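You operate a simulated robot arm through the tools that you are given. There is no shell and no other tool.

Carry out the task below with a simulated robot arm. There is one attempt and no reset: what you move stays moved.

JOB
Isolate and test the big motor, unlatch and open the terminal lid wide, then swing all three links level.
Fine: motor switch off, orange test button before the lid; both lid latches stay free.

The check looks at the end state, three seconds after you hand in, the way a careful person would. Anything else that was tipped, shoved, dropped, spilled or broken makes it a failure. A push-on lid holds only when it is set on centred and level and pressed home; a screw cap is set on level and turned clockwise until tight.

ROBOT AND FRAMES
A 7-joint arm with a three-finger gripper, fixed in place. Base frame: the origin is on the floor under the middle of its stand, x ahead of it, y to its left, z up. Readings come in m, rad, newtons and seconds.
It reaches about 1.342 m from its shoulder. Its first joint turns from -2.897 to 2.897 rad. Payload 2.69 kg.
The tool frame sits at the grasp point between the pads (the TCP): z along the fingers, y along the line on which they close. The tips reach 0.03 m beyond it. The gripper opens to 0.128 m; its body begins 0.117 m behind the TCP.
Orientation is told as [roll, pitch, yaw] about the base's x, y, z axes, in that order, counted from this pose: with the fingers straight down and closing along the base's y, the tool's x points along the base's -x, its y along +y and its z along -z.

CONTROLS
- The arm moves only by the tool jog_arm. Its argument "increments" is a list of rows, each a list of 7 numbers: the finger opening in m, from 0 to 0.128, then the shift along the tool's x, y, z in m, then the turn, a rotation vector about the tool's x, y, z in rad. In form: [[fingers, dx, dy, dz, rx, ry, rz], ...]. A call has 1 to 20 rows; each row is the pose to reach, as a shift and turn from the pose commanded when the call began, along the tool's axes at that moment. Rows are played at 5 a second. More than 0.05 m and 0.15 rad between two rows, or a gripper value outside its range, and nothing of the call is played. Where a pose cannot be reached the arm comes as near as it can. A force on the tool above 90 N (or 10 N above the force at the start of the call, whichever is more), or a blocked arm, ends the call early, and 0.2 s more pass. The fingers move at their own pace (about 0.127 m/s each) and stop on an object; they squeeze with about 36 N. The grip force told is the motor's: it shows also when the fingers shut on nothing. Time passes only in rows, and 0.2 s behind the last, so rows that repeat a pose let the fingers close. It gives the time, the measured TCP pose, the force on the tool (base axes), the opening and the grip force at its end, in the units of the frame above (readings bear some noise), with the torque about the TCP (base axes, N m) and any sound that the robot's microphone picked up, and new pictures: "show" is both (left out), scene, wrist or none.
- Cameras (640 x 400 px; columns grow to the right, rows downward): "scene" is fixed at [0.0494, 0.6514, 1.5527]; the picture's right is [-0.42, -0.91, 0.00], its down [-0.54, 0.25, -0.80] and it looks along [0.73, -0.34, -0.60] (base axes); focal length 340 px, centre (320, 200). "wrist" rides on the gripper at [0.058, 0.054, -0.131] in the tool frame; the picture's right is [-0.68, 0.74, 0.00], its down [-0.62, -0.57, -0.55] and it looks along [-0.40, -0.37, 0.84] (tool axes); focal length 234 px, centre (320, 200). There is no depth. A picture from a camera that has moved, and an enlarged one, comes with that camera's place and axes in the base frame and with its lens.
- raise_lower(by): moves the trunk up (or, below 0, down) by that many m; the arm rides with it, the base frame stays. It gives what a move gives, with no picture.
- zoom(camera, box): a new picture of the part [left, top, right, bottom] of that camera's present view, enlarged. It takes no simulated time.
- close_job(): hands the job in; it is judged then, once.

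Places have to be worked out from the pictures, the camera data and where the tool is seen. Open the gripper and draw the arm clear of the work before you hand the job in, unless the task says otherwise.

The tools are called by a JSON object that holds its "api" and its "payload". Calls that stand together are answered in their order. jog_arm: Moves the arm, as the interface text tells. Its arguments: {"type":"object","properties":{"increments":{"type":"array","items":{"type":"array","items":{"type":"number"}}},"show":{"type":"string","enum":["both","scene","wrist","none"]}},"required":["increments"]} The other tools are called the same way: raise_lower (by) moves the trunk up or down; zoom (camera, box) takes an enlarged picture of a part of a camera's view; close_job () hands the job in.

At the start:

```text
time: 0.0
position: [0.4788, 0.5086, 1.3091]
tcp_rot: [0.0, 0.0, 0.0]
ft_force: [0.0, -0.3, -0.2]
moment: [-0.02, 0.01, -0.02]
width: 0.128
gripper_force: 0.1
trunk travel left (down, up): [-0.15, 0.2]
```

scene: 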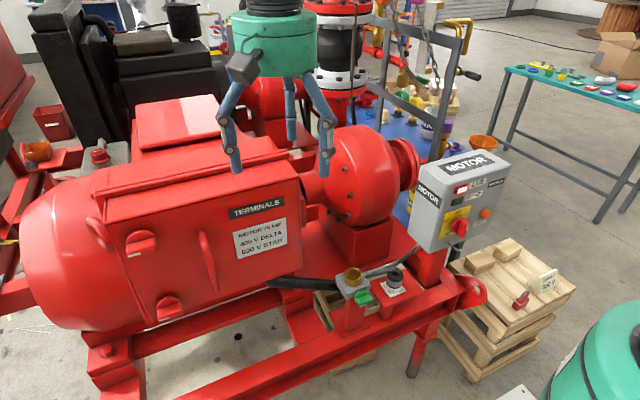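
wrist: 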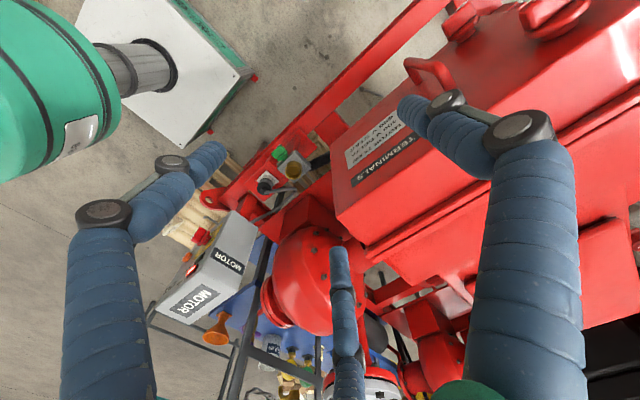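

I start by looking closely at the work: the motor box, the terminal lid with its latches, and the small button station.

{"api": "zoom", "payload": {"camera": "scene", "box": [400, 130, 520, 260]}}

{"api": "zoom", "payload": {"camera": "scene", "box": [80, 130, 320, 330]}}

{"api": "zoom", "payload": {"camera": "scene", "box": [300, 240, 440, 340]}}

{"api": "zoom", "payload": {"camera": "scene", "box": [440, 220, 600, 340]}}

{"api": "zoom", "payload": {"camera": "scene", "box": [20, 60, 320, 340]}}

{"api": "zoom", "payload": {"camera": "wrist", "box": [140, 130, 340, 330]}}

{"api": "zoom", "payload": {"camera": "wrist", "box": [320, 0, 640, 200]}}

```text
3.08 times, centred on (460, 195) of scene
camera zoom: at [0.0494, 0.6514, 1.5527], right [-0.42, -0.91, 0.0], down [-0.54, 0.25, -0.8], along [0.73, -0.34, -0.6], focal length 1046 px, centre (-111, 215)
```

zoom: 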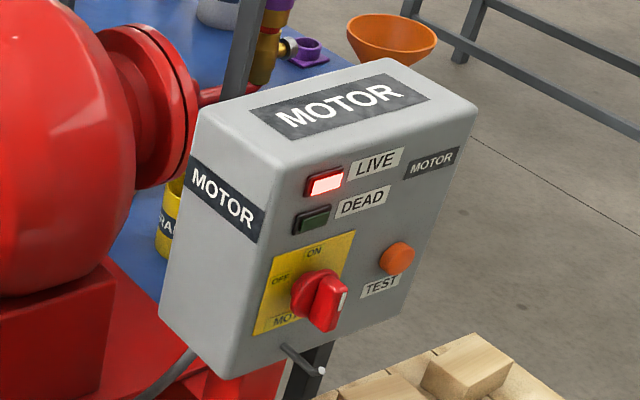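

```text
2.00 times, centred on (200, 230) of scene
camera zoom: at [0.0494, 0.6514, 1.5527], right [-0.42, -0.91, 0.0], down [-0.54, 0.25, -0.8], along [0.73, -0.34, -0.6], focal length 680 px, centre (560, 140)
```

zoom: 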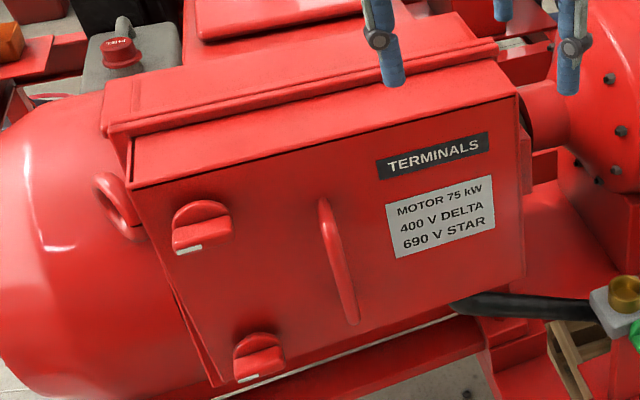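

```text
4.00 times, centred on (370, 290) of scene
camera zoom: at [0.0494, 0.6514, 1.5527], right [-0.42, -0.91, 0.0], down [-0.54, 0.25, -0.8], along [0.73, -0.34, -0.6], focal length 1360 px, centre (120, -160)
```

zoom: 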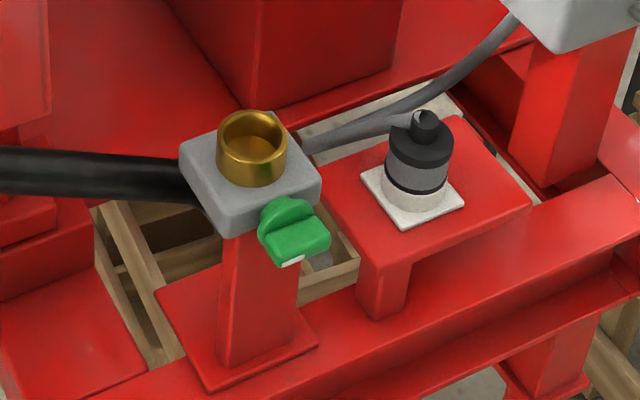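

```text
3.33 times, centred on (520, 280) of scene
camera zoom: at [0.0494, 0.6514, 1.5527], right [-0.42, -0.91, 0.0], down [-0.54, 0.25, -0.8], along [0.73, -0.34, -0.6], focal length 1133 px, centre (-347, -67)
```

zoom: 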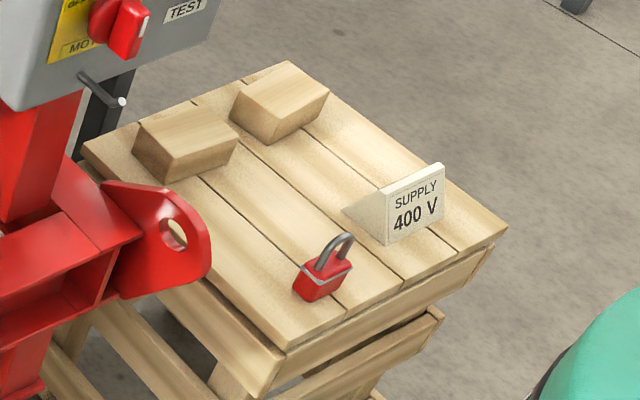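

```text
1.43 times, centred on (170, 200) of scene
camera zoom: at [0.0494, 0.6514, 1.5527], right [-0.42, -0.91, 0.0], down [-0.54, 0.25, -0.8], along [0.73, -0.34, -0.6], focal length 486 px, centre (534, 200)
```

zoom: 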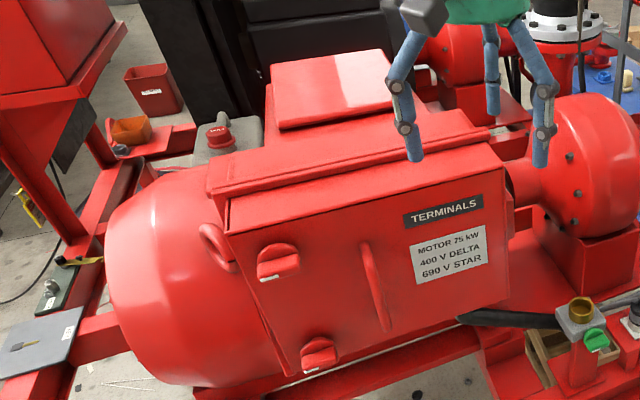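

```text
2.00 times, centred on (240, 230) of wrist
camera zoom: at [0.4199, 0.5621, 1.4405], right [0.68, 0.74, 0.0], down [0.62, -0.57, 0.55], along [0.4, -0.37, -0.84], focal length 468 px, centre (480, 140)
```

zoom: 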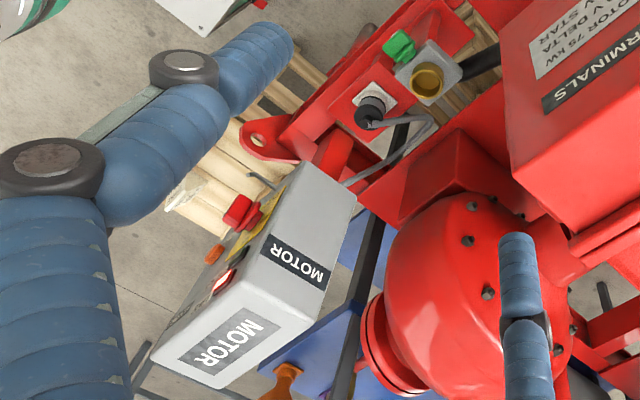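

```text
2.00 times, centred on (480, 100) of wrist
camera zoom: at [0.4199, 0.5621, 1.4405], right [0.68, 0.74, 0.0], down [0.62, -0.57, 0.55], along [0.4, -0.37, -0.84], focal length 468 px, centre (0, 400)
```

zoom: 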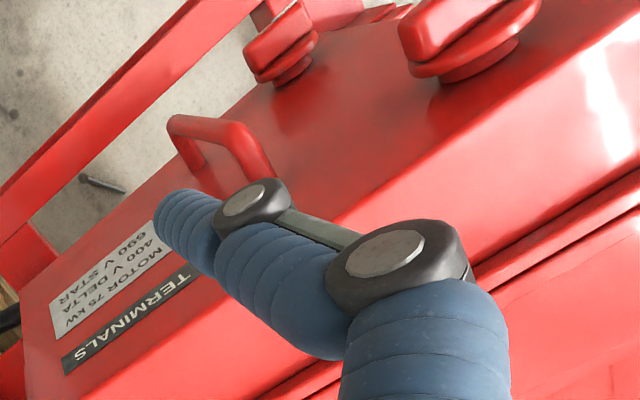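

The triangulated places so far are: switch knob about (0.513, 0.024, 0.95), test button (0.540, -0.101, 0.932), upper latch (0.567, 0.756, 1.136), lower latch (0.547, 0.751, 0.976), and handle (0.526, 0.653, 1.08). The lid face is near the plane x=0.566. I swing the tool level (fingers towards +x) well in front of the motor box to get a closer view.

{"api": "jog_arm", "payload": {"increments": [[0.128, 0.012, -0.041, 0.015, 0, -0.131, 0], [0.128, 0.024, -0.082, 0.03, 0, -0.262, 0], [0.128, 0.036, -0.123, 0.045, 0, -0.393, 0], [0.128, 0.048, -0.164, 0.06, 0, -0.524, 0], [0.128, 0.06, -0.205, 0.075, 0, -0.654, 0], [0.128, 0.072, -0.246, 0.09, 0, -0.785, 0], [0.128, 0.084, -0.287, 0.105, 0, -0.916, 0], [0.128, 0.096, -0.328, 0.12, 0, -1.047, 0], [0.128, 0.108, -0.369, 0.135, 0, -1.178, 0], [0.128, 0.12, -0.41, 0.15, 0, -1.309, 0], [0.128, 0.13, -0.45, 0.165, 0, -1.44, 0], [0.128, 0.14, -0.49, 0.18, 0, -1.5708, 0], [0.128, 0.14, -0.49, 0.18, 0, -1.5708, 0]]}}

```text
time: 2.6
position: [0.4061, 0.118, 1.2488]
tcp_rot: [2.046, -1.357, -2.061]
ft_force: [-0.4, -1.0, -0.3]
moment: [0.0, 0.01, 0.1]
width: 0.128
gripper_force: 0.1
out of reach, approached as far as the arm can: row 11, 12
trunk travel left (down, up): [-0.15, 0.2]
stopped in row 12: the arm was blocked; the commanded pose is now the measured one
camera wrist: at [0.2826, 0.1841, 1.1887], right [-0.06, 0.6, 0.8], down [-0.61, -0.66, 0.44], along [0.79, -0.46, 0.41], focal length 234 px, centre (320, 200)
```

scene: 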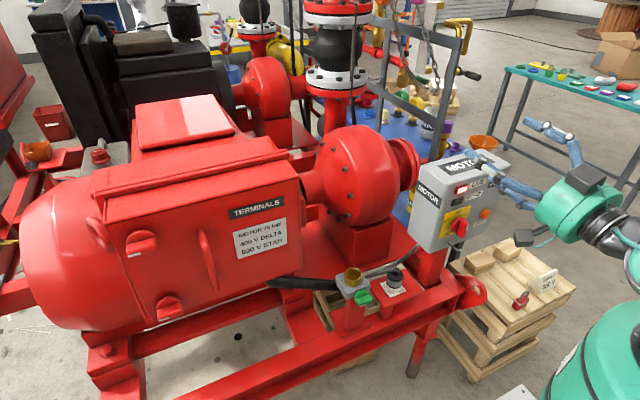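
wrist: 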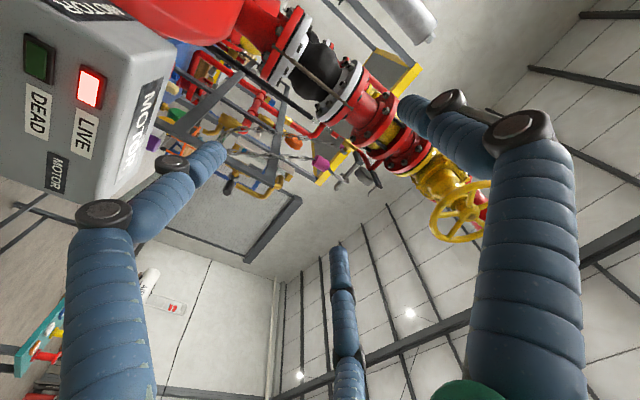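

The arm folds too tightly for a level tool here, so I'll use slanted approaches instead. I zoom into the switch and the latches to see their present positions.

{"api": "zoom", "payload": {"camera": "scene", "box": [430, 195, 500, 245]}}

{"api": "zoom", "payload": {"camera": "scene", "box": [110, 210, 200, 330]}}

{"api": "zoom", "payload": {"camera": "scene", "box": [480, 100, 640, 400]}}

{"api": "zoom", "payload": {"camera": "scene", "box": [190, 170, 320, 310]}}

```text
8.00 times, centred on (465, 220) of scene
camera zoom: at [0.0494, 0.6514, 1.5527], right [-0.42, -0.91, 0.0], down [-0.54, 0.25, -0.8], along [0.73, -0.34, -0.6], focal length 2720 px, centre (-840, 40)
```

zoom: 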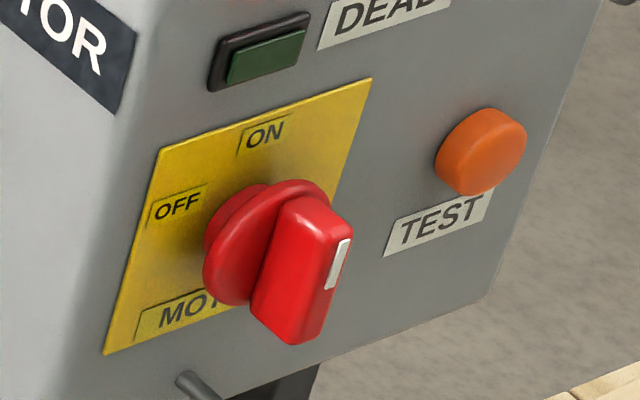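

```text
3.33 times, centred on (155, 270) of scene
camera zoom: at [0.0494, 0.6514, 1.5527], right [-0.42, -0.91, 0.0], down [-0.54, 0.25, -0.8], along [0.73, -0.34, -0.6], focal length 1133 px, centre (870, -33)
```

zoom: 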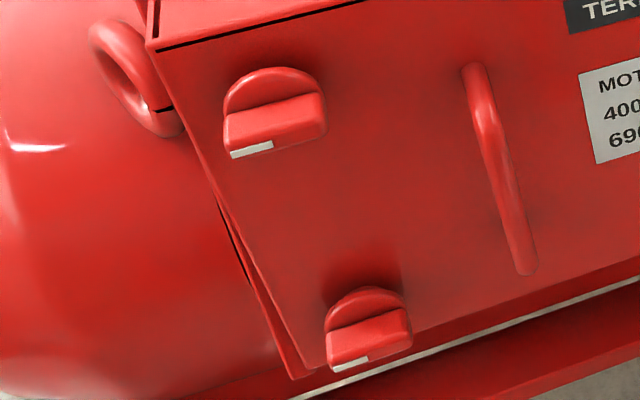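

```text
1.33 times, centred on (560, 250) of scene
camera zoom: at [0.0494, 0.6514, 1.5527], right [-0.42, -0.91, 0.0], down [-0.54, 0.25, -0.8], along [0.73, -0.34, -0.6], focal length 453 px, centre (0, 133)
```

zoom: 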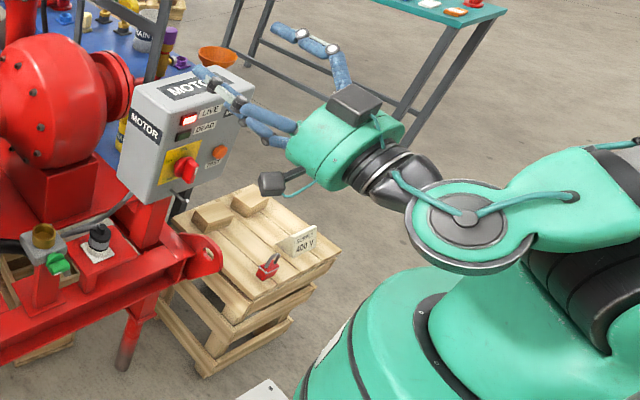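

```text
2.86 times, centred on (255, 240) of scene
camera zoom: at [0.0494, 0.6514, 1.5527], right [-0.42, -0.91, 0.0], down [-0.54, 0.25, -0.8], along [0.73, -0.34, -0.6], focal length 971 px, centre (506, 86)
```

zoom: 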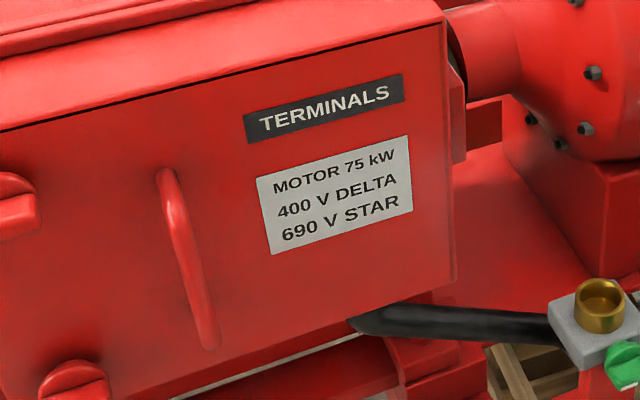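

The switch wing stands upright with its white mark on ON, and OFF lies a quarter turn counter-clockwise, to the left (+y). I tilt the tool to about 50° forward-down in front of the box to see the panel better.

{"api": "jog_arm", "payload": {"increments": [[0.128, 0.027, -0.005, -0.007, 0.0086, 0.1325, -0.0314], [0.128, 0.054, -0.01, -0.014, 0.0172, 0.265, -0.0628], [0.128, 0.081, -0.015, -0.021, 0.0257, 0.3976, -0.0942], [0.128, 0.108, -0.02, -0.028, 0.0343, 0.5301, -0.1257], [0.128, 0.135, -0.025, -0.035, 0.0429, 0.6627, -0.1571], [0.128, 0.1627, -0.0301, -0.0423, 0.0515, 0.7952, -0.1885], [0.128, 0.1627, -0.0301, -0.0423, 0.0515, 0.7952, -0.1885]]}}

```text
time: 4.2
position: [0.3819, 0.1221, 1.0789]
tcp_rot: [-0.006, -0.871, 0.004]
ft_force: [0.5, -0.1, -1.0]
moment: [-0.01, -0.01, 0.01]
width: 0.1281
gripper_force: 0.0
trunk travel left (down, up): [-0.15, 0.2]
camera wrist: at [0.2436, 0.1756, 1.1185], right [0.43, 0.74, 0.52], down [-0.02, -0.56, 0.83], along [0.9, -0.37, -0.23], focal length 234 px, centre (320, 200)
```

scene: 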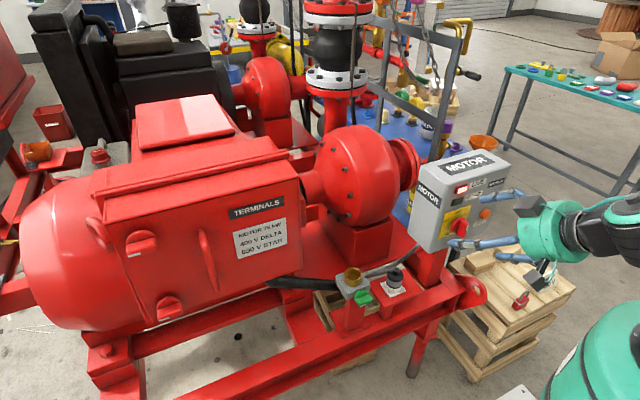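
wrist: 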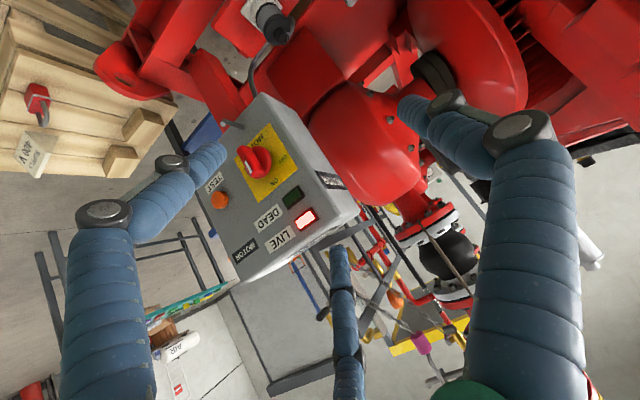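

The pose was reached. I zoom in on the panel from the wrist camera to fix the switch and button positions.

{"api": "zoom", "payload": {"camera": "wrist", "box": [180, 80, 380, 300]}}

{"api": "zoom", "payload": {"camera": "wrist", "box": [200, 120, 320, 220]}}

{"api": "zoom", "payload": {"camera": "scene", "box": [400, 130, 640, 300]}}

```text
1.82 times, centred on (280, 190) of wrist
camera zoom: at [0.2436, 0.1756, 1.1185], right [0.43, 0.74, 0.52], down [-0.02, -0.56, 0.83], along [0.9, -0.37, -0.23], focal length 426 px, centre (393, 218)
```

zoom: 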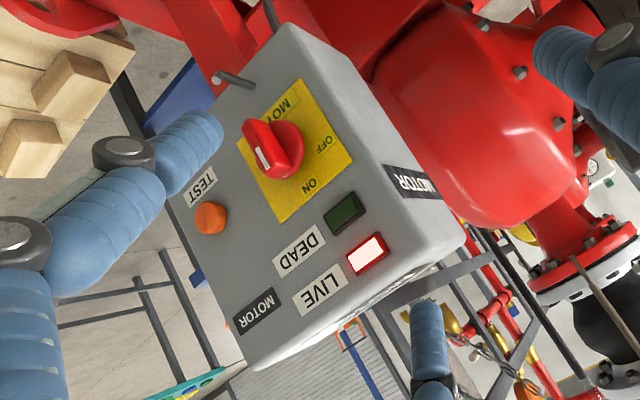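

```text
4.00 times, centred on (260, 170) of wrist
camera zoom: at [0.2436, 0.1756, 1.1185], right [0.43, 0.74, 0.52], down [-0.02, -0.56, 0.83], along [0.9, -0.37, -0.23], focal length 937 px, centre (560, 320)
```

zoom: 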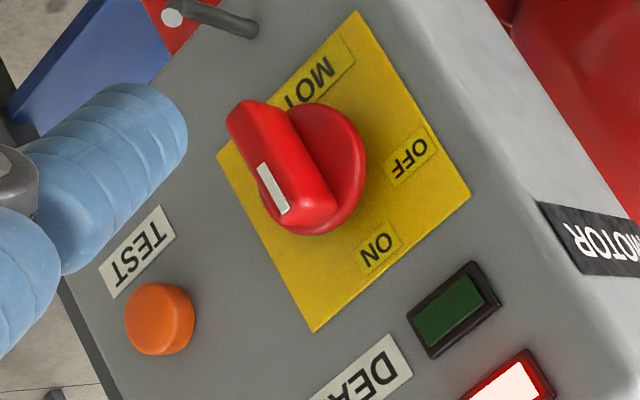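

```text
2.35 times, centred on (520, 215) of scene
camera zoom: at [0.0494, 0.6514, 1.5527], right [-0.42, -0.91, 0.0], down [-0.54, 0.25, -0.8], along [0.73, -0.34, -0.6], focal length 800 px, centre (-151, 165)
```

zoom: 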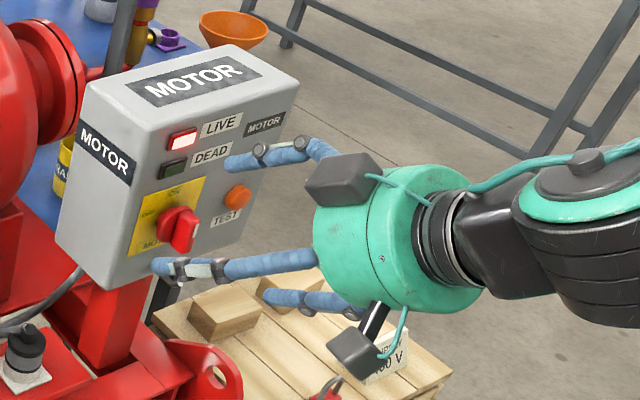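

The panel face is near x=0.555. The plate centre, and so the knob axis, is near (y=-0.004, z=0.928). The knob's wing reaches out to x≈0.511, and the button is near (0.545, -0.118, 0.92). I close the fingers in free air to learn the closed finger shape.

{"api": "jog_arm", "payload": {"increments": [[0.0, 0, 0, 0, 0, 0, 0], [0.0, 0, 0, 0, 0, 0, 0], [0.0, 0, 0, 0, 0, 0, 0], [0.0, 0, 0, 0, 0, 0, 0]]}}

{"api": "zoom", "payload": {"camera": "scene", "box": [400, 130, 640, 300]}}

```text
time: 5.2
position: [0.3813, 0.1226, 1.0798]
tcp_rot: [-0.006, -0.873, 0.005]
ft_force: [0.4, 0.0, 0.7]
moment: [-0.03, -0.03, 0.01]
width: 0.0023
gripper_force: 31.0
trunk travel left (down, up): [-0.15, 0.2]
camera wrist: at [0.2434, 0.1753, 1.1188], right [0.43, 0.74, 0.52], down [-0.02, -0.56, 0.83], along [0.9, -0.37, -0.23], focal length 234 px, centre (320, 200)
```

scene: 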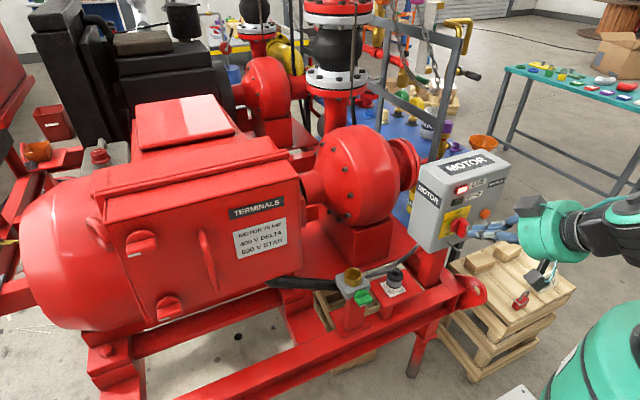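
wrist: 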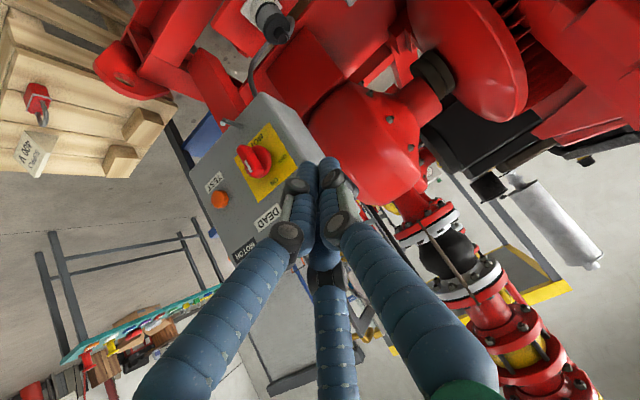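

```text
2.35 times, centred on (520, 215) of scene
camera zoom: at [0.0494, 0.6514, 1.5527], right [-0.42, -0.91, 0.0], down [-0.54, 0.25, -0.8], along [0.73, -0.34, -0.6], focal length 800 px, centre (-151, 165)
```

zoom: 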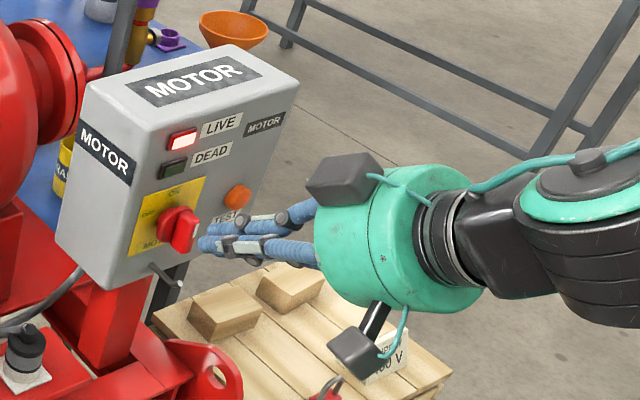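

Closed, the three fingers form a narrow poker about 4 cm across. I bring it to a standby spot on the right (-y) side of the knob, still in front of the panel, and check it in the pictures.

{"api": "jog_arm", "payload": {"increments": [[0.0, 0.0005, -0.034, 0.023, 0, 0, 0], [0.0, 0.001, -0.068, 0.046, 0, 0, 0], [0.0, 0.0014, -0.102, 0.069, 0, 0, 0], [0.0, 0.0018, -0.136, 0.092, 0, 0, 0], [0.0, 0.0023, -0.17, 0.1155, 0, 0, 0], [0.0, 0.0023, -0.17, 0.1155, 0, 0, 0]]}}

{"api": "zoom", "payload": {"camera": "scene", "box": [420, 170, 520, 250]}}

{"api": "zoom", "payload": {"camera": "wrist", "box": [220, 40, 420, 240]}}

```text
time: 6.6
position: [0.4595, -0.037, 0.9907]
tcp_rot: [-0.028, -0.796, -0.001]
ft_force: [0.4, -0.5, 0.3]
moment: [-0.02, 0.02, 0.0]
width: 0.002
gripper_force: 31.6
out of reach, approached as far as the arm can: row 4, 5, 6
trunk travel left (down, up): [-0.15, 0.2]
camera wrist: at [0.3269, 0.0215, 1.0392], right [0.49, 0.73, 0.47], down [0.03, -0.55, 0.83], along [0.87, -0.4, -0.29], focal length 234 px, centre (320, 200)
```

scene: 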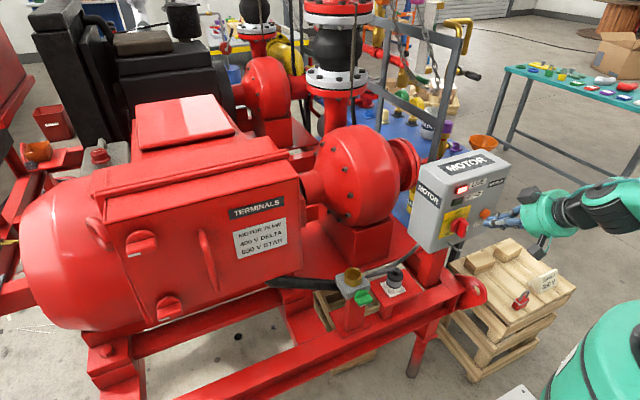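
wrist: 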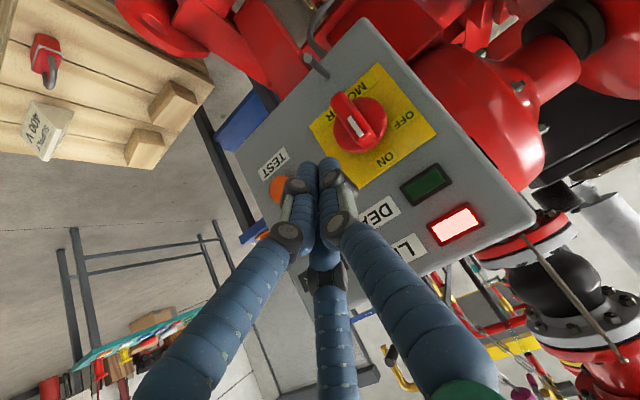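

```text
5.00 times, centred on (470, 210) of scene
camera zoom: at [0.0494, 0.6514, 1.5527], right [-0.42, -0.91, 0.0], down [-0.54, 0.25, -0.8], along [0.73, -0.34, -0.6], focal length 1700 px, centre (-430, 150)
```

zoom: 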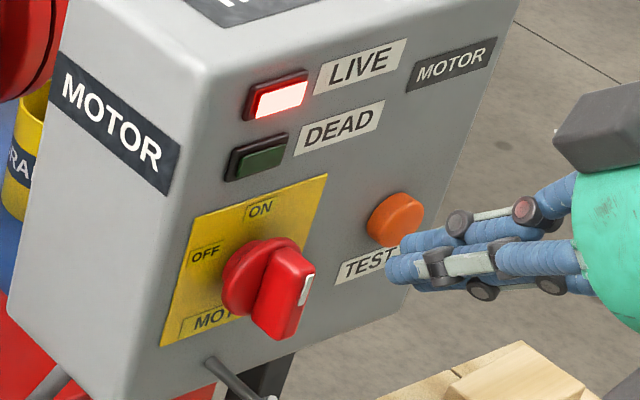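

```text
2.00 times, centred on (320, 140) of wrist
camera zoom: at [0.3269, 0.0215, 1.0392], right [0.49, 0.73, 0.47], down [0.03, -0.55, 0.83], along [0.87, -0.4, -0.29], focal length 468 px, centre (320, 320)
```

zoom: 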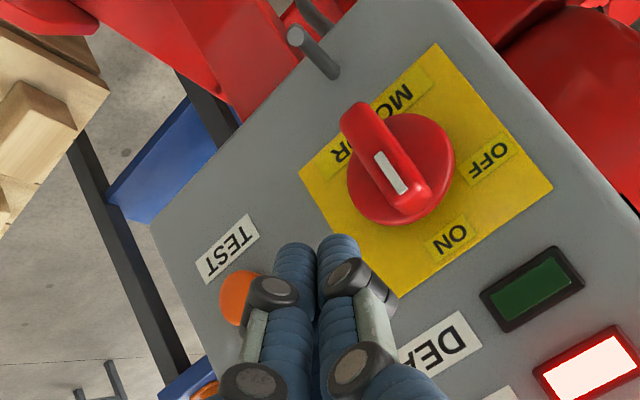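

The arm is at its folding limit here, so the trunk should go down to put the shoulder lower. I back off up and away first, then lower the trunk.

{"api": "jog_arm", "payload": {"increments": [[0.0, -0.0172, 0.0125, -0.0363, 0, 0, 0], [0.0, -0.0344, 0.025, -0.0726, 0, 0, 0], [0.0, -0.0515, 0.0375, -0.1089, 0, 0, 0], [0.0, -0.0687, 0.05, -0.1452, 0, 0, 0], [0.0, -0.0687, 0.05, -0.1452, 0, 0, 0]], "show": "scene"}}

```text
time: 7.8
position: [0.398, 0.0003, 1.1502]
tcp_rot: [-0.004, -0.873, 0.005]
ft_force: [0.1, -0.3, 0.3]
moment: [0.02, 0.0, 0.03]
width: 0.0022
gripper_force: 31.7
trunk travel left (down, up): [-0.15, 0.2]
```

scene: 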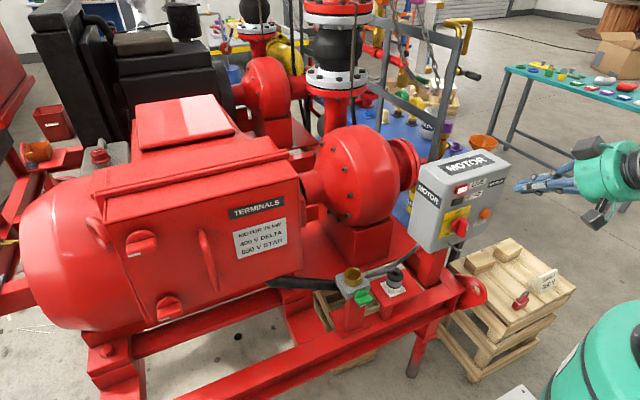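

The arm is back clear at (0.398, 0.000, 1.150). I lower the trunk now; the hand will end near z=1.0, still about 10 cm clear of the panel.

{"api": "raise_lower", "payload": {"by": -0.15}}

```text
time: 9.5
position: [0.3979, 0.0006, 1.0013]
tcp_rot: [-0.005, -0.872, 0.005]
ft_force: [-0.7, -0.5, 0.2]
moment: [0.04, 0.01, 0.0]
width: 0.002
gripper_force: 31.4
trunk travel left (down, up): [0.0, 0.35]
```

Now I go to the standby spot on the right side of the knob.

{"api": "jog_arm", "payload": {"increments": [[0.0, -0.0231, -0.025, 0.0244, 0, 0, 0], [0.0, -0.0462, -0.05, 0.0487, 0, 0, 0], [0.0, -0.0462, -0.05, 0.0487, 0, 0, 0]]}}

{"api": "zoom", "payload": {"camera": "scene", "box": [420, 170, 520, 250]}}

{"api": "zoom", "payload": {"camera": "wrist", "box": [220, 40, 420, 240]}}

```text
time: 10.3
position: [0.4645, -0.0529, 1.0062]
tcp_rot: [-0.005, -0.87, 0.004]
ft_force: [0.6, -1.0, -1.4]
moment: [0.02, 0.04, 0.04]
width: 0.002
gripper_force: 31.4
trunk travel left (down, up): [0.0, 0.35]
camera wrist: at [0.3266, 0.0011, 1.0448], right [0.43, 0.74, 0.52], down [-0.02, -0.56, 0.83], along [0.9, -0.37, -0.23], focal length 234 px, centre (320, 200)
```

scene: 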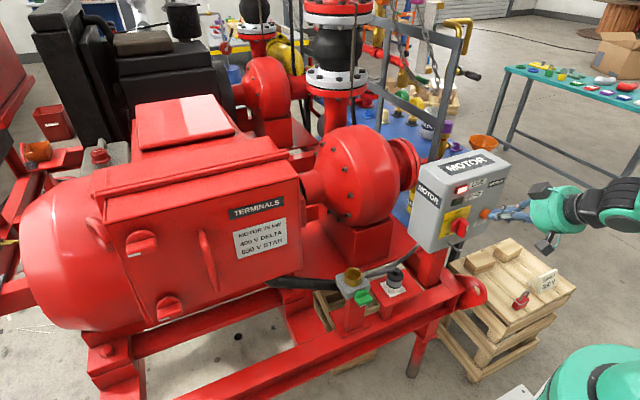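
wrist: 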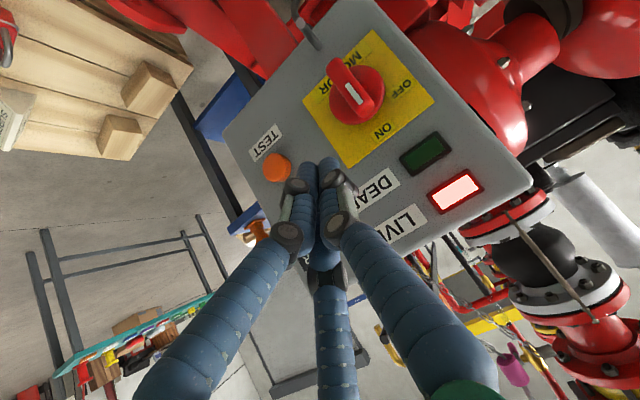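

```text
5.00 times, centred on (470, 210) of scene
camera zoom: at [0.0494, 0.6514, 1.5527], right [-0.42, -0.91, 0.0], down [-0.54, 0.25, -0.8], along [0.73, -0.34, -0.6], focal length 1700 px, centre (-430, 150)
```

zoom: 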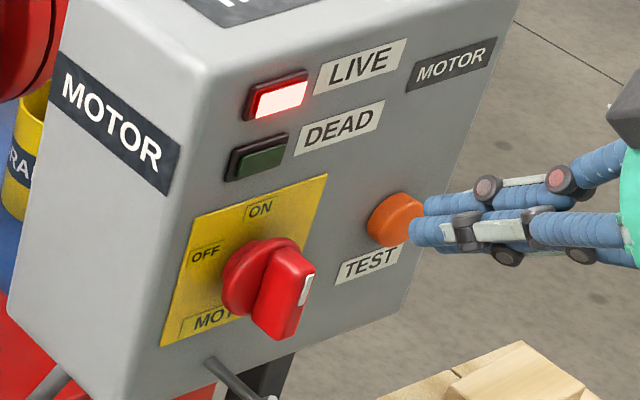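

```text
2.00 times, centred on (320, 140) of wrist
camera zoom: at [0.3266, 0.0011, 1.0448], right [0.43, 0.74, 0.52], down [-0.02, -0.56, 0.83], along [0.9, -0.37, -0.23], focal length 468 px, centre (320, 320)
```

zoom: 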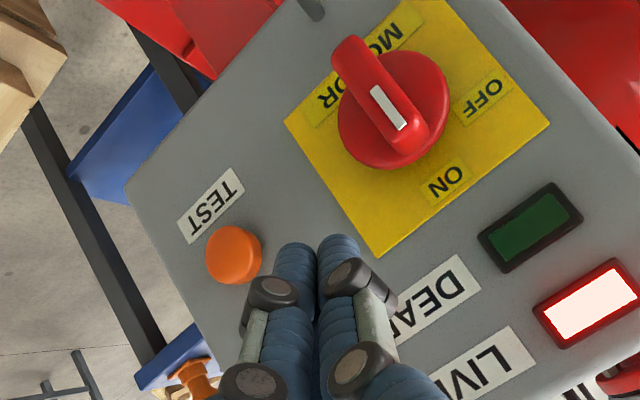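

The knob axis works out at about y=0.000, z=0.930, with the wing's right side near y=-0.012. I slide the poker tip in beside the upper half of the wing, stopping short of the panel face.

{"api": "jog_arm", "payload": {"increments": [[0.0, 0.0036, 0, 0.029, 0, 0, 0], [0.0, 0.0072, 0, 0.0583, 0, 0, 0], [0.0, 0.0072, 0, 0.0583, 0, 0, 0]]}}

{"api": "zoom", "payload": {"camera": "scene", "box": [420, 170, 520, 250]}}

{"api": "zoom", "payload": {"camera": "wrist", "box": [220, 40, 420, 240]}}

```text
time: 11.1
position: [0.506, -0.0505, 0.9629]
tcp_rot: [-0.004, -0.874, 0.006]
ft_force: [0.2, -0.8, 0.7]
moment: [0.02, -0.02, 0.01]
width: 0.0017
gripper_force: 31.5
trunk travel left (down, up): [0.0, 0.35]
camera wrist: at [0.3673, 0.0028, 1.0016], right [0.43, 0.74, 0.52], down [-0.02, -0.56, 0.83], along [0.9, -0.37, -0.23], focal length 234 px, centre (320, 200)
```

scene: 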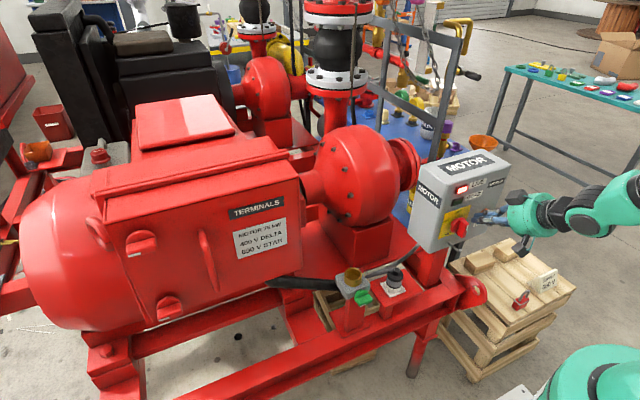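
wrist: 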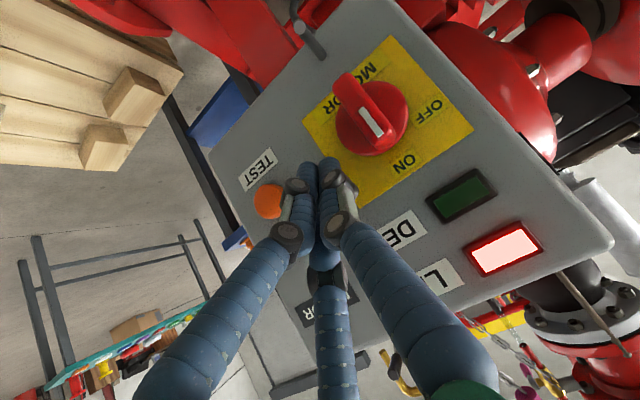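

```text
5.00 times, centred on (470, 210) of scene
camera zoom: at [0.0494, 0.6514, 1.5527], right [-0.42, -0.91, 0.0], down [-0.54, 0.25, -0.8], along [0.73, -0.34, -0.6], focal length 1700 px, centre (-430, 150)
```

zoom: 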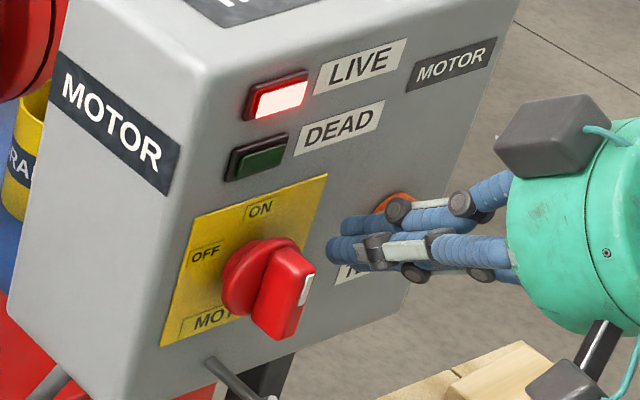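

```text
2.00 times, centred on (320, 140) of wrist
camera zoom: at [0.3673, 0.0028, 1.0016], right [0.43, 0.74, 0.52], down [-0.02, -0.56, 0.83], along [0.9, -0.37, -0.23], focal length 468 px, centre (320, 320)
```

zoom: 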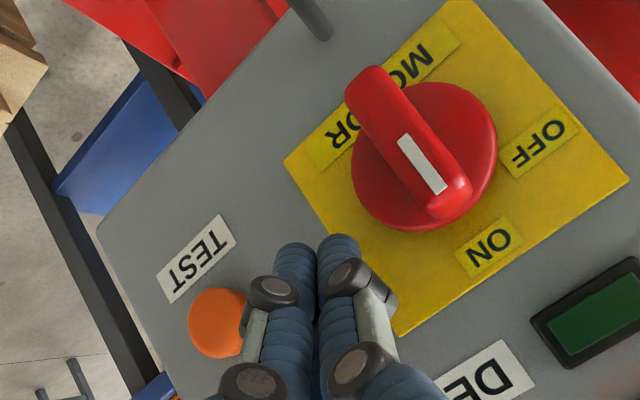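

The tip sits beside the wing at about (0.529, -0.050, 0.944) with nothing touched. I lower it slightly and push the wing's top towards +y along an arc, stopping part way to check.

{"api": "jog_arm", "payload": {"increments": [[0.0, 0.0061, 0.0, 0.0051, 0, 0, 0], [0.0, 0.0061, 0.012, 0.0051, 0, 0, 0], [0.0, 0.0061, 0.022, 0.0051, 0, 0, 0], [0.0, 0.0015, 0.028, 0.0013, 0, 0, 0], [0.0, -0.0031, 0.033, -0.0026, 0, 0, 0], [0.0, -0.0061, 0.04, -0.0051, 0, 0, 0]]}}

{"api": "zoom", "payload": {"camera": "scene", "box": [420, 170, 520, 250]}}

{"api": "zoom", "payload": {"camera": "wrist", "box": [220, 40, 420, 240]}}

```text
time: 12.5
position: [0.5053, -0.0108, 0.9714]
tcp_rot: [-0.005, -0.874, 0.008]
ft_force: [0.3, -1.0, 1.0]
moment: [-0.02, -0.03, -0.02]
width: 0.002
gripper_force: 31.8
trunk travel left (down, up): [0.0, 0.35]
camera wrist: at [0.3678, 0.043, 1.01], right [0.43, 0.74, 0.52], down [-0.02, -0.56, 0.83], along [0.9, -0.37, -0.23], focal length 234 px, centre (320, 200)
```

scene: 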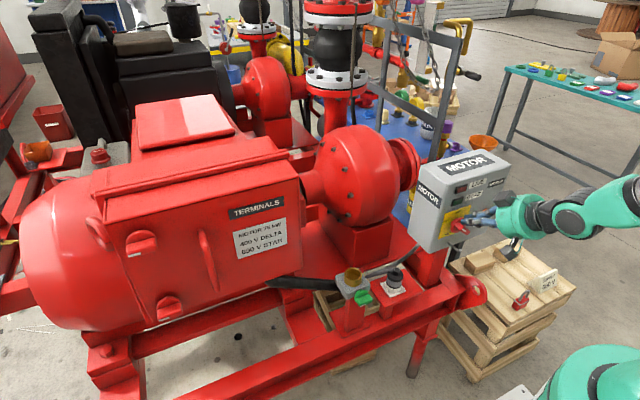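
wrist: 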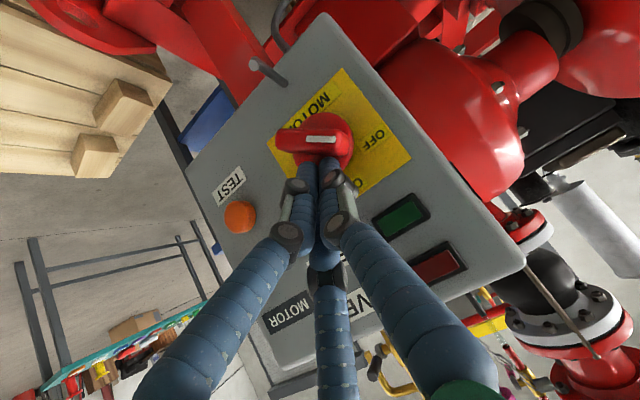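

```text
5.00 times, centred on (470, 210) of scene
camera zoom: at [0.0494, 0.6514, 1.5527], right [-0.42, -0.91, 0.0], down [-0.54, 0.25, -0.8], along [0.73, -0.34, -0.6], focal length 1700 px, centre (-430, 150)
```

zoom: 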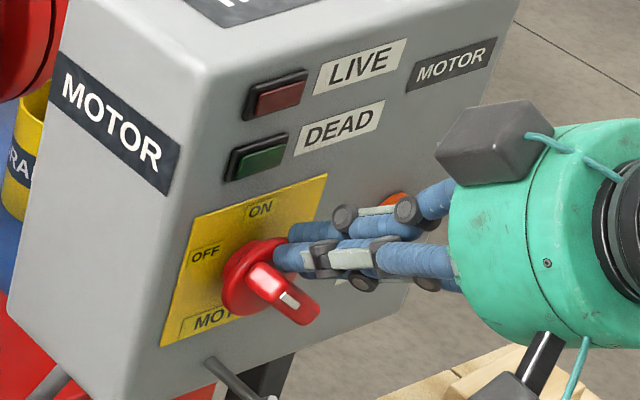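

```text
2.00 times, centred on (320, 140) of wrist
camera zoom: at [0.3678, 0.043, 1.01], right [0.43, 0.74, 0.52], down [-0.02, -0.56, 0.83], along [0.9, -0.37, -0.23], focal length 468 px, centre (320, 320)
```

zoom: 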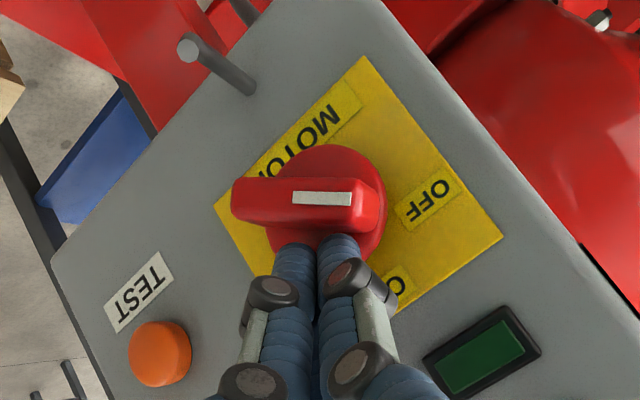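

The knob has turned about 55° and the LIVE lamp is out. I continue the arc to bring the wing fully to OFF.

{"api": "jog_arm", "payload": {"increments": [[0.0, -0.0015, 0.007, -0.0013, 0, 0, 0], [0.0, -0.0008, 0.014, -0.0006, 0, 0, 0], [0.0, 0.0008, 0.022, 0.0006, 0, 0, 0], [0.0, 0.0038, 0.028, 0.0032, 0, 0, 0], [0.0, 0.0061, 0.032, 0.0051, 0, 0, 0]]}}

{"api": "zoom", "payload": {"camera": "scene", "box": [420, 170, 520, 250]}}

{"api": "zoom", "payload": {"camera": "wrist", "box": [220, 40, 420, 240]}}

```text
time: 13.9
position: [0.5105, 0.0226, 0.9722]
tcp_rot: [-0.008, -0.897, 0.007]
ft_force: [-11.2, 10.5, 26.9]
moment: [0.11, -0.32, -0.06]
width: 0.0022
gripper_force: 31.1
trunk travel left (down, up): [0.0, 0.35]
stopped in row 5: the force on the tool passed its limit at 91 N (the readings are from after the stop); the commanded pose is now the measured one
camera wrist: at [0.3718, 0.0756, 1.0076], right [0.42, 0.74, 0.52], down [-0.04, -0.56, 0.83], along [0.91, -0.37, -0.21], focal length 234 px, centre (320, 200)
```

scene: 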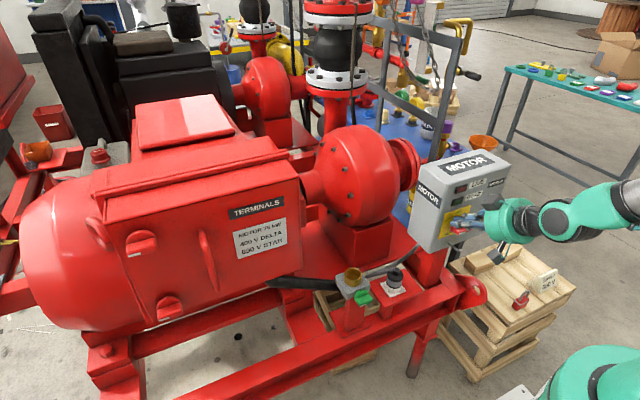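
wrist: 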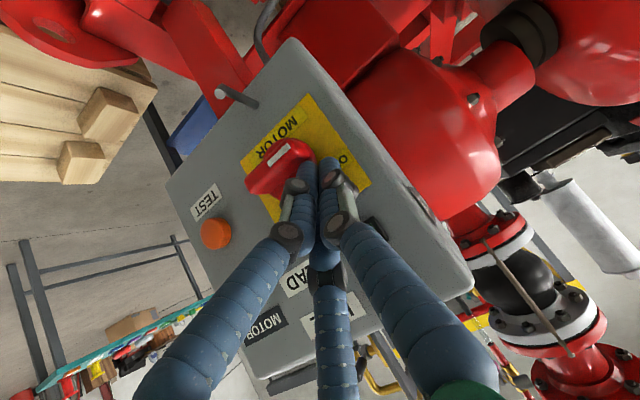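

```text
5.00 times, centred on (470, 210) of scene
camera zoom: at [0.0494, 0.6514, 1.5527], right [-0.42, -0.91, 0.0], down [-0.54, 0.25, -0.8], along [0.73, -0.34, -0.6], focal length 1700 px, centre (-430, 150)
```

zoom: 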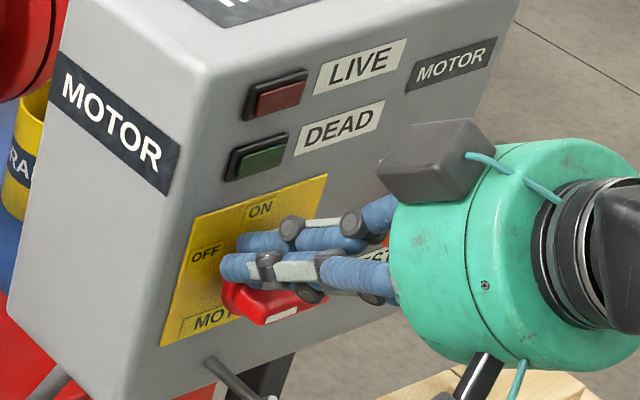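

```text
2.00 times, centred on (320, 140) of wrist
camera zoom: at [0.3718, 0.0756, 1.0076], right [0.42, 0.74, 0.52], down [-0.04, -0.56, 0.83], along [0.91, -0.37, -0.21], focal length 468 px, centre (320, 320)
```

zoom: 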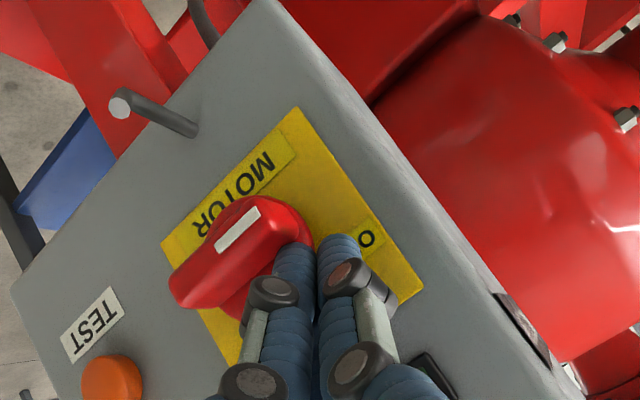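

The wing now lies at OFF, against its stop (the force peaked at 91 N there). I back straight off along the tool axis, then slide across to stand off in front of the orange test button.

{"api": "jog_arm", "payload": {"increments": [[0.0, 0, 0, -0.04, 0, 0, 0], [0.0, 0, 0, -0.08, 0, 0, 0], [0.0, 0, -0.045, -0.08, 0, 0, 0], [0.0, 0, -0.09, -0.08, 0, 0, 0], [0.0, 0, -0.1326, -0.08, 0, 0, 0], [0.0, 0, -0.1326, -0.08, 0, 0, 0]]}}

{"api": "zoom", "payload": {"camera": "scene", "box": [420, 170, 520, 250]}}

{"api": "zoom", "payload": {"camera": "wrist", "box": [220, 40, 420, 240]}}

```text
time: 15.3
position: [0.4474, -0.1092, 1.0225]
tcp_rot: [-0.005, -0.888, 0.005]
ft_force: [-0.3, 0.9, 2.0]
moment: [-0.04, 0.16, -0.07]
width: 0.002
gripper_force: 31.4
trunk travel left (down, up): [0.0, 0.35]
camera wrist: at [0.3088, -0.056, 1.0591], right [0.42, 0.74, 0.52], down [-0.04, -0.56, 0.83], along [0.9, -0.37, -0.21], focal length 234 px, centre (320, 200)
```

scene: 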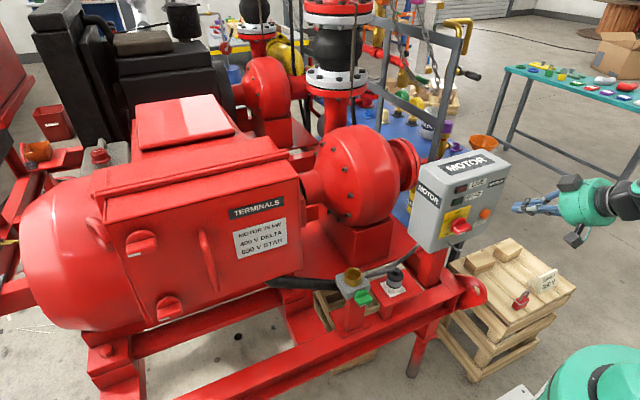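
wrist: 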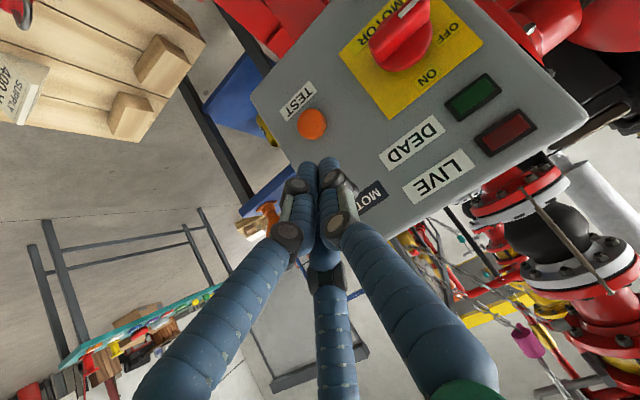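

```text
5.00 times, centred on (470, 210) of scene
camera zoom: at [0.0494, 0.6514, 1.5527], right [-0.42, -0.91, 0.0], down [-0.54, 0.25, -0.8], along [0.73, -0.34, -0.6], focal length 1700 px, centre (-430, 150)
```

zoom: 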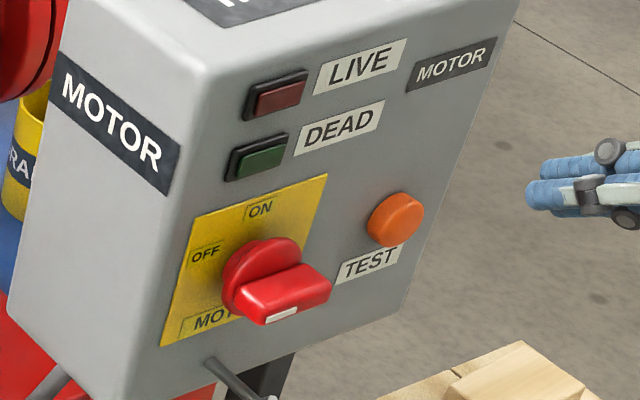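

```text
2.00 times, centred on (320, 140) of wrist
camera zoom: at [0.3088, -0.056, 1.0591], right [0.42, 0.74, 0.52], down [-0.04, -0.56, 0.83], along [0.9, -0.37, -0.21], focal length 468 px, centre (320, 320)
```

zoom: 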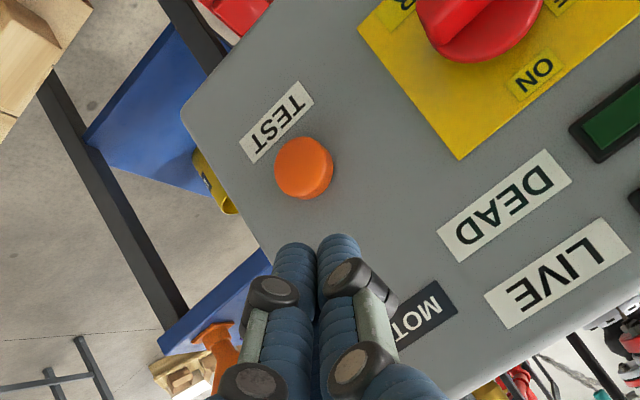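

The switch reads OFF with its mark to the left, and the button centre refines to about (0.547, -0.111, 0.925). I bring the poker down in front of the button and advance gently in +x.

{"api": "jog_arm", "payload": {"increments": [[0.0, 0.0209, 0.001, 0.0404, 0, 0, 0], [0.0, 0.0418, 0.002, 0.0807, 0, 0, 0], [0.0, 0.0324, 0.002, 0.0924, 0, 0, 0], [0.0, 0.0262, 0.002, 0.1003, 0, 0, 0], [0.0, 0.0262, 0.002, 0.1003, 0, 0, 0]]}}

{"api": "zoom", "payload": {"camera": "scene", "box": [420, 170, 520, 250]}}

{"api": "zoom", "payload": {"camera": "wrist", "box": [220, 40, 420, 240]}}

```text
time: 16.5
position: [0.51, -0.1101, 0.9374]
tcp_rot: [-0.004, -0.889, 0.008]
ft_force: [-1.8, -0.5, -0.7]
moment: [0.02, 0.02, -0.06]
width: 0.0022
gripper_force: 31.7
trunk travel left (down, up): [0.0, 0.35]
heard: click
camera wrist: at [0.3715, -0.0557, 0.9744], right [0.43, 0.74, 0.52], down [-0.04, -0.56, 0.83], along [0.9, -0.37, -0.21], focal length 234 px, centre (320, 200)
```

scene: 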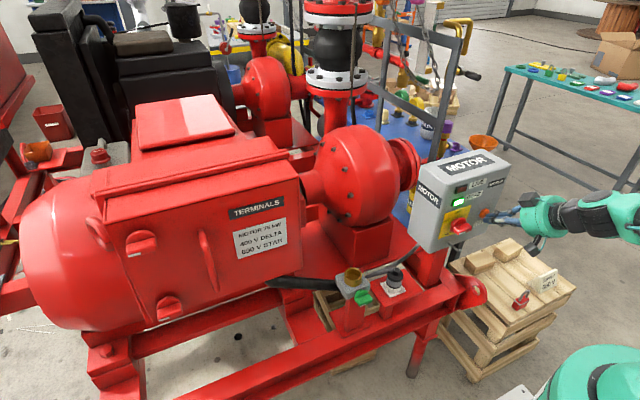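
wrist: 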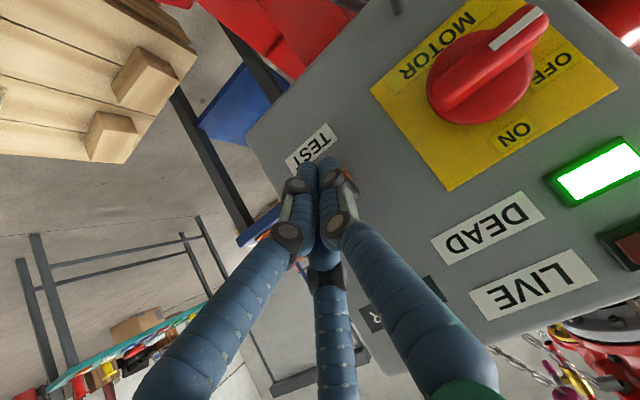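

```text
5.00 times, centred on (470, 210) of scene
camera zoom: at [0.0494, 0.6514, 1.5527], right [-0.42, -0.91, 0.0], down [-0.54, 0.25, -0.8], along [0.73, -0.34, -0.6], focal length 1700 px, centre (-430, 150)
```

zoom: 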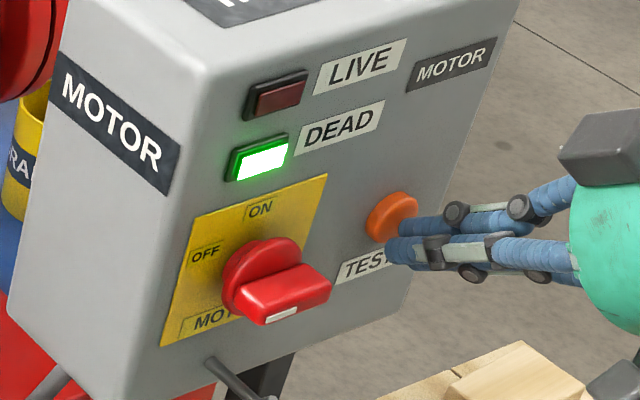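

```text
2.00 times, centred on (320, 140) of wrist
camera zoom: at [0.3715, -0.0557, 0.9744], right [0.43, 0.74, 0.52], down [-0.04, -0.56, 0.83], along [0.9, -0.37, -0.21], focal length 468 px, centre (320, 320)
```

zoom: 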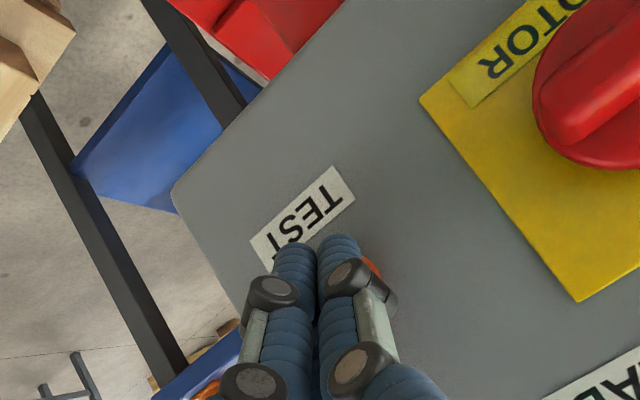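

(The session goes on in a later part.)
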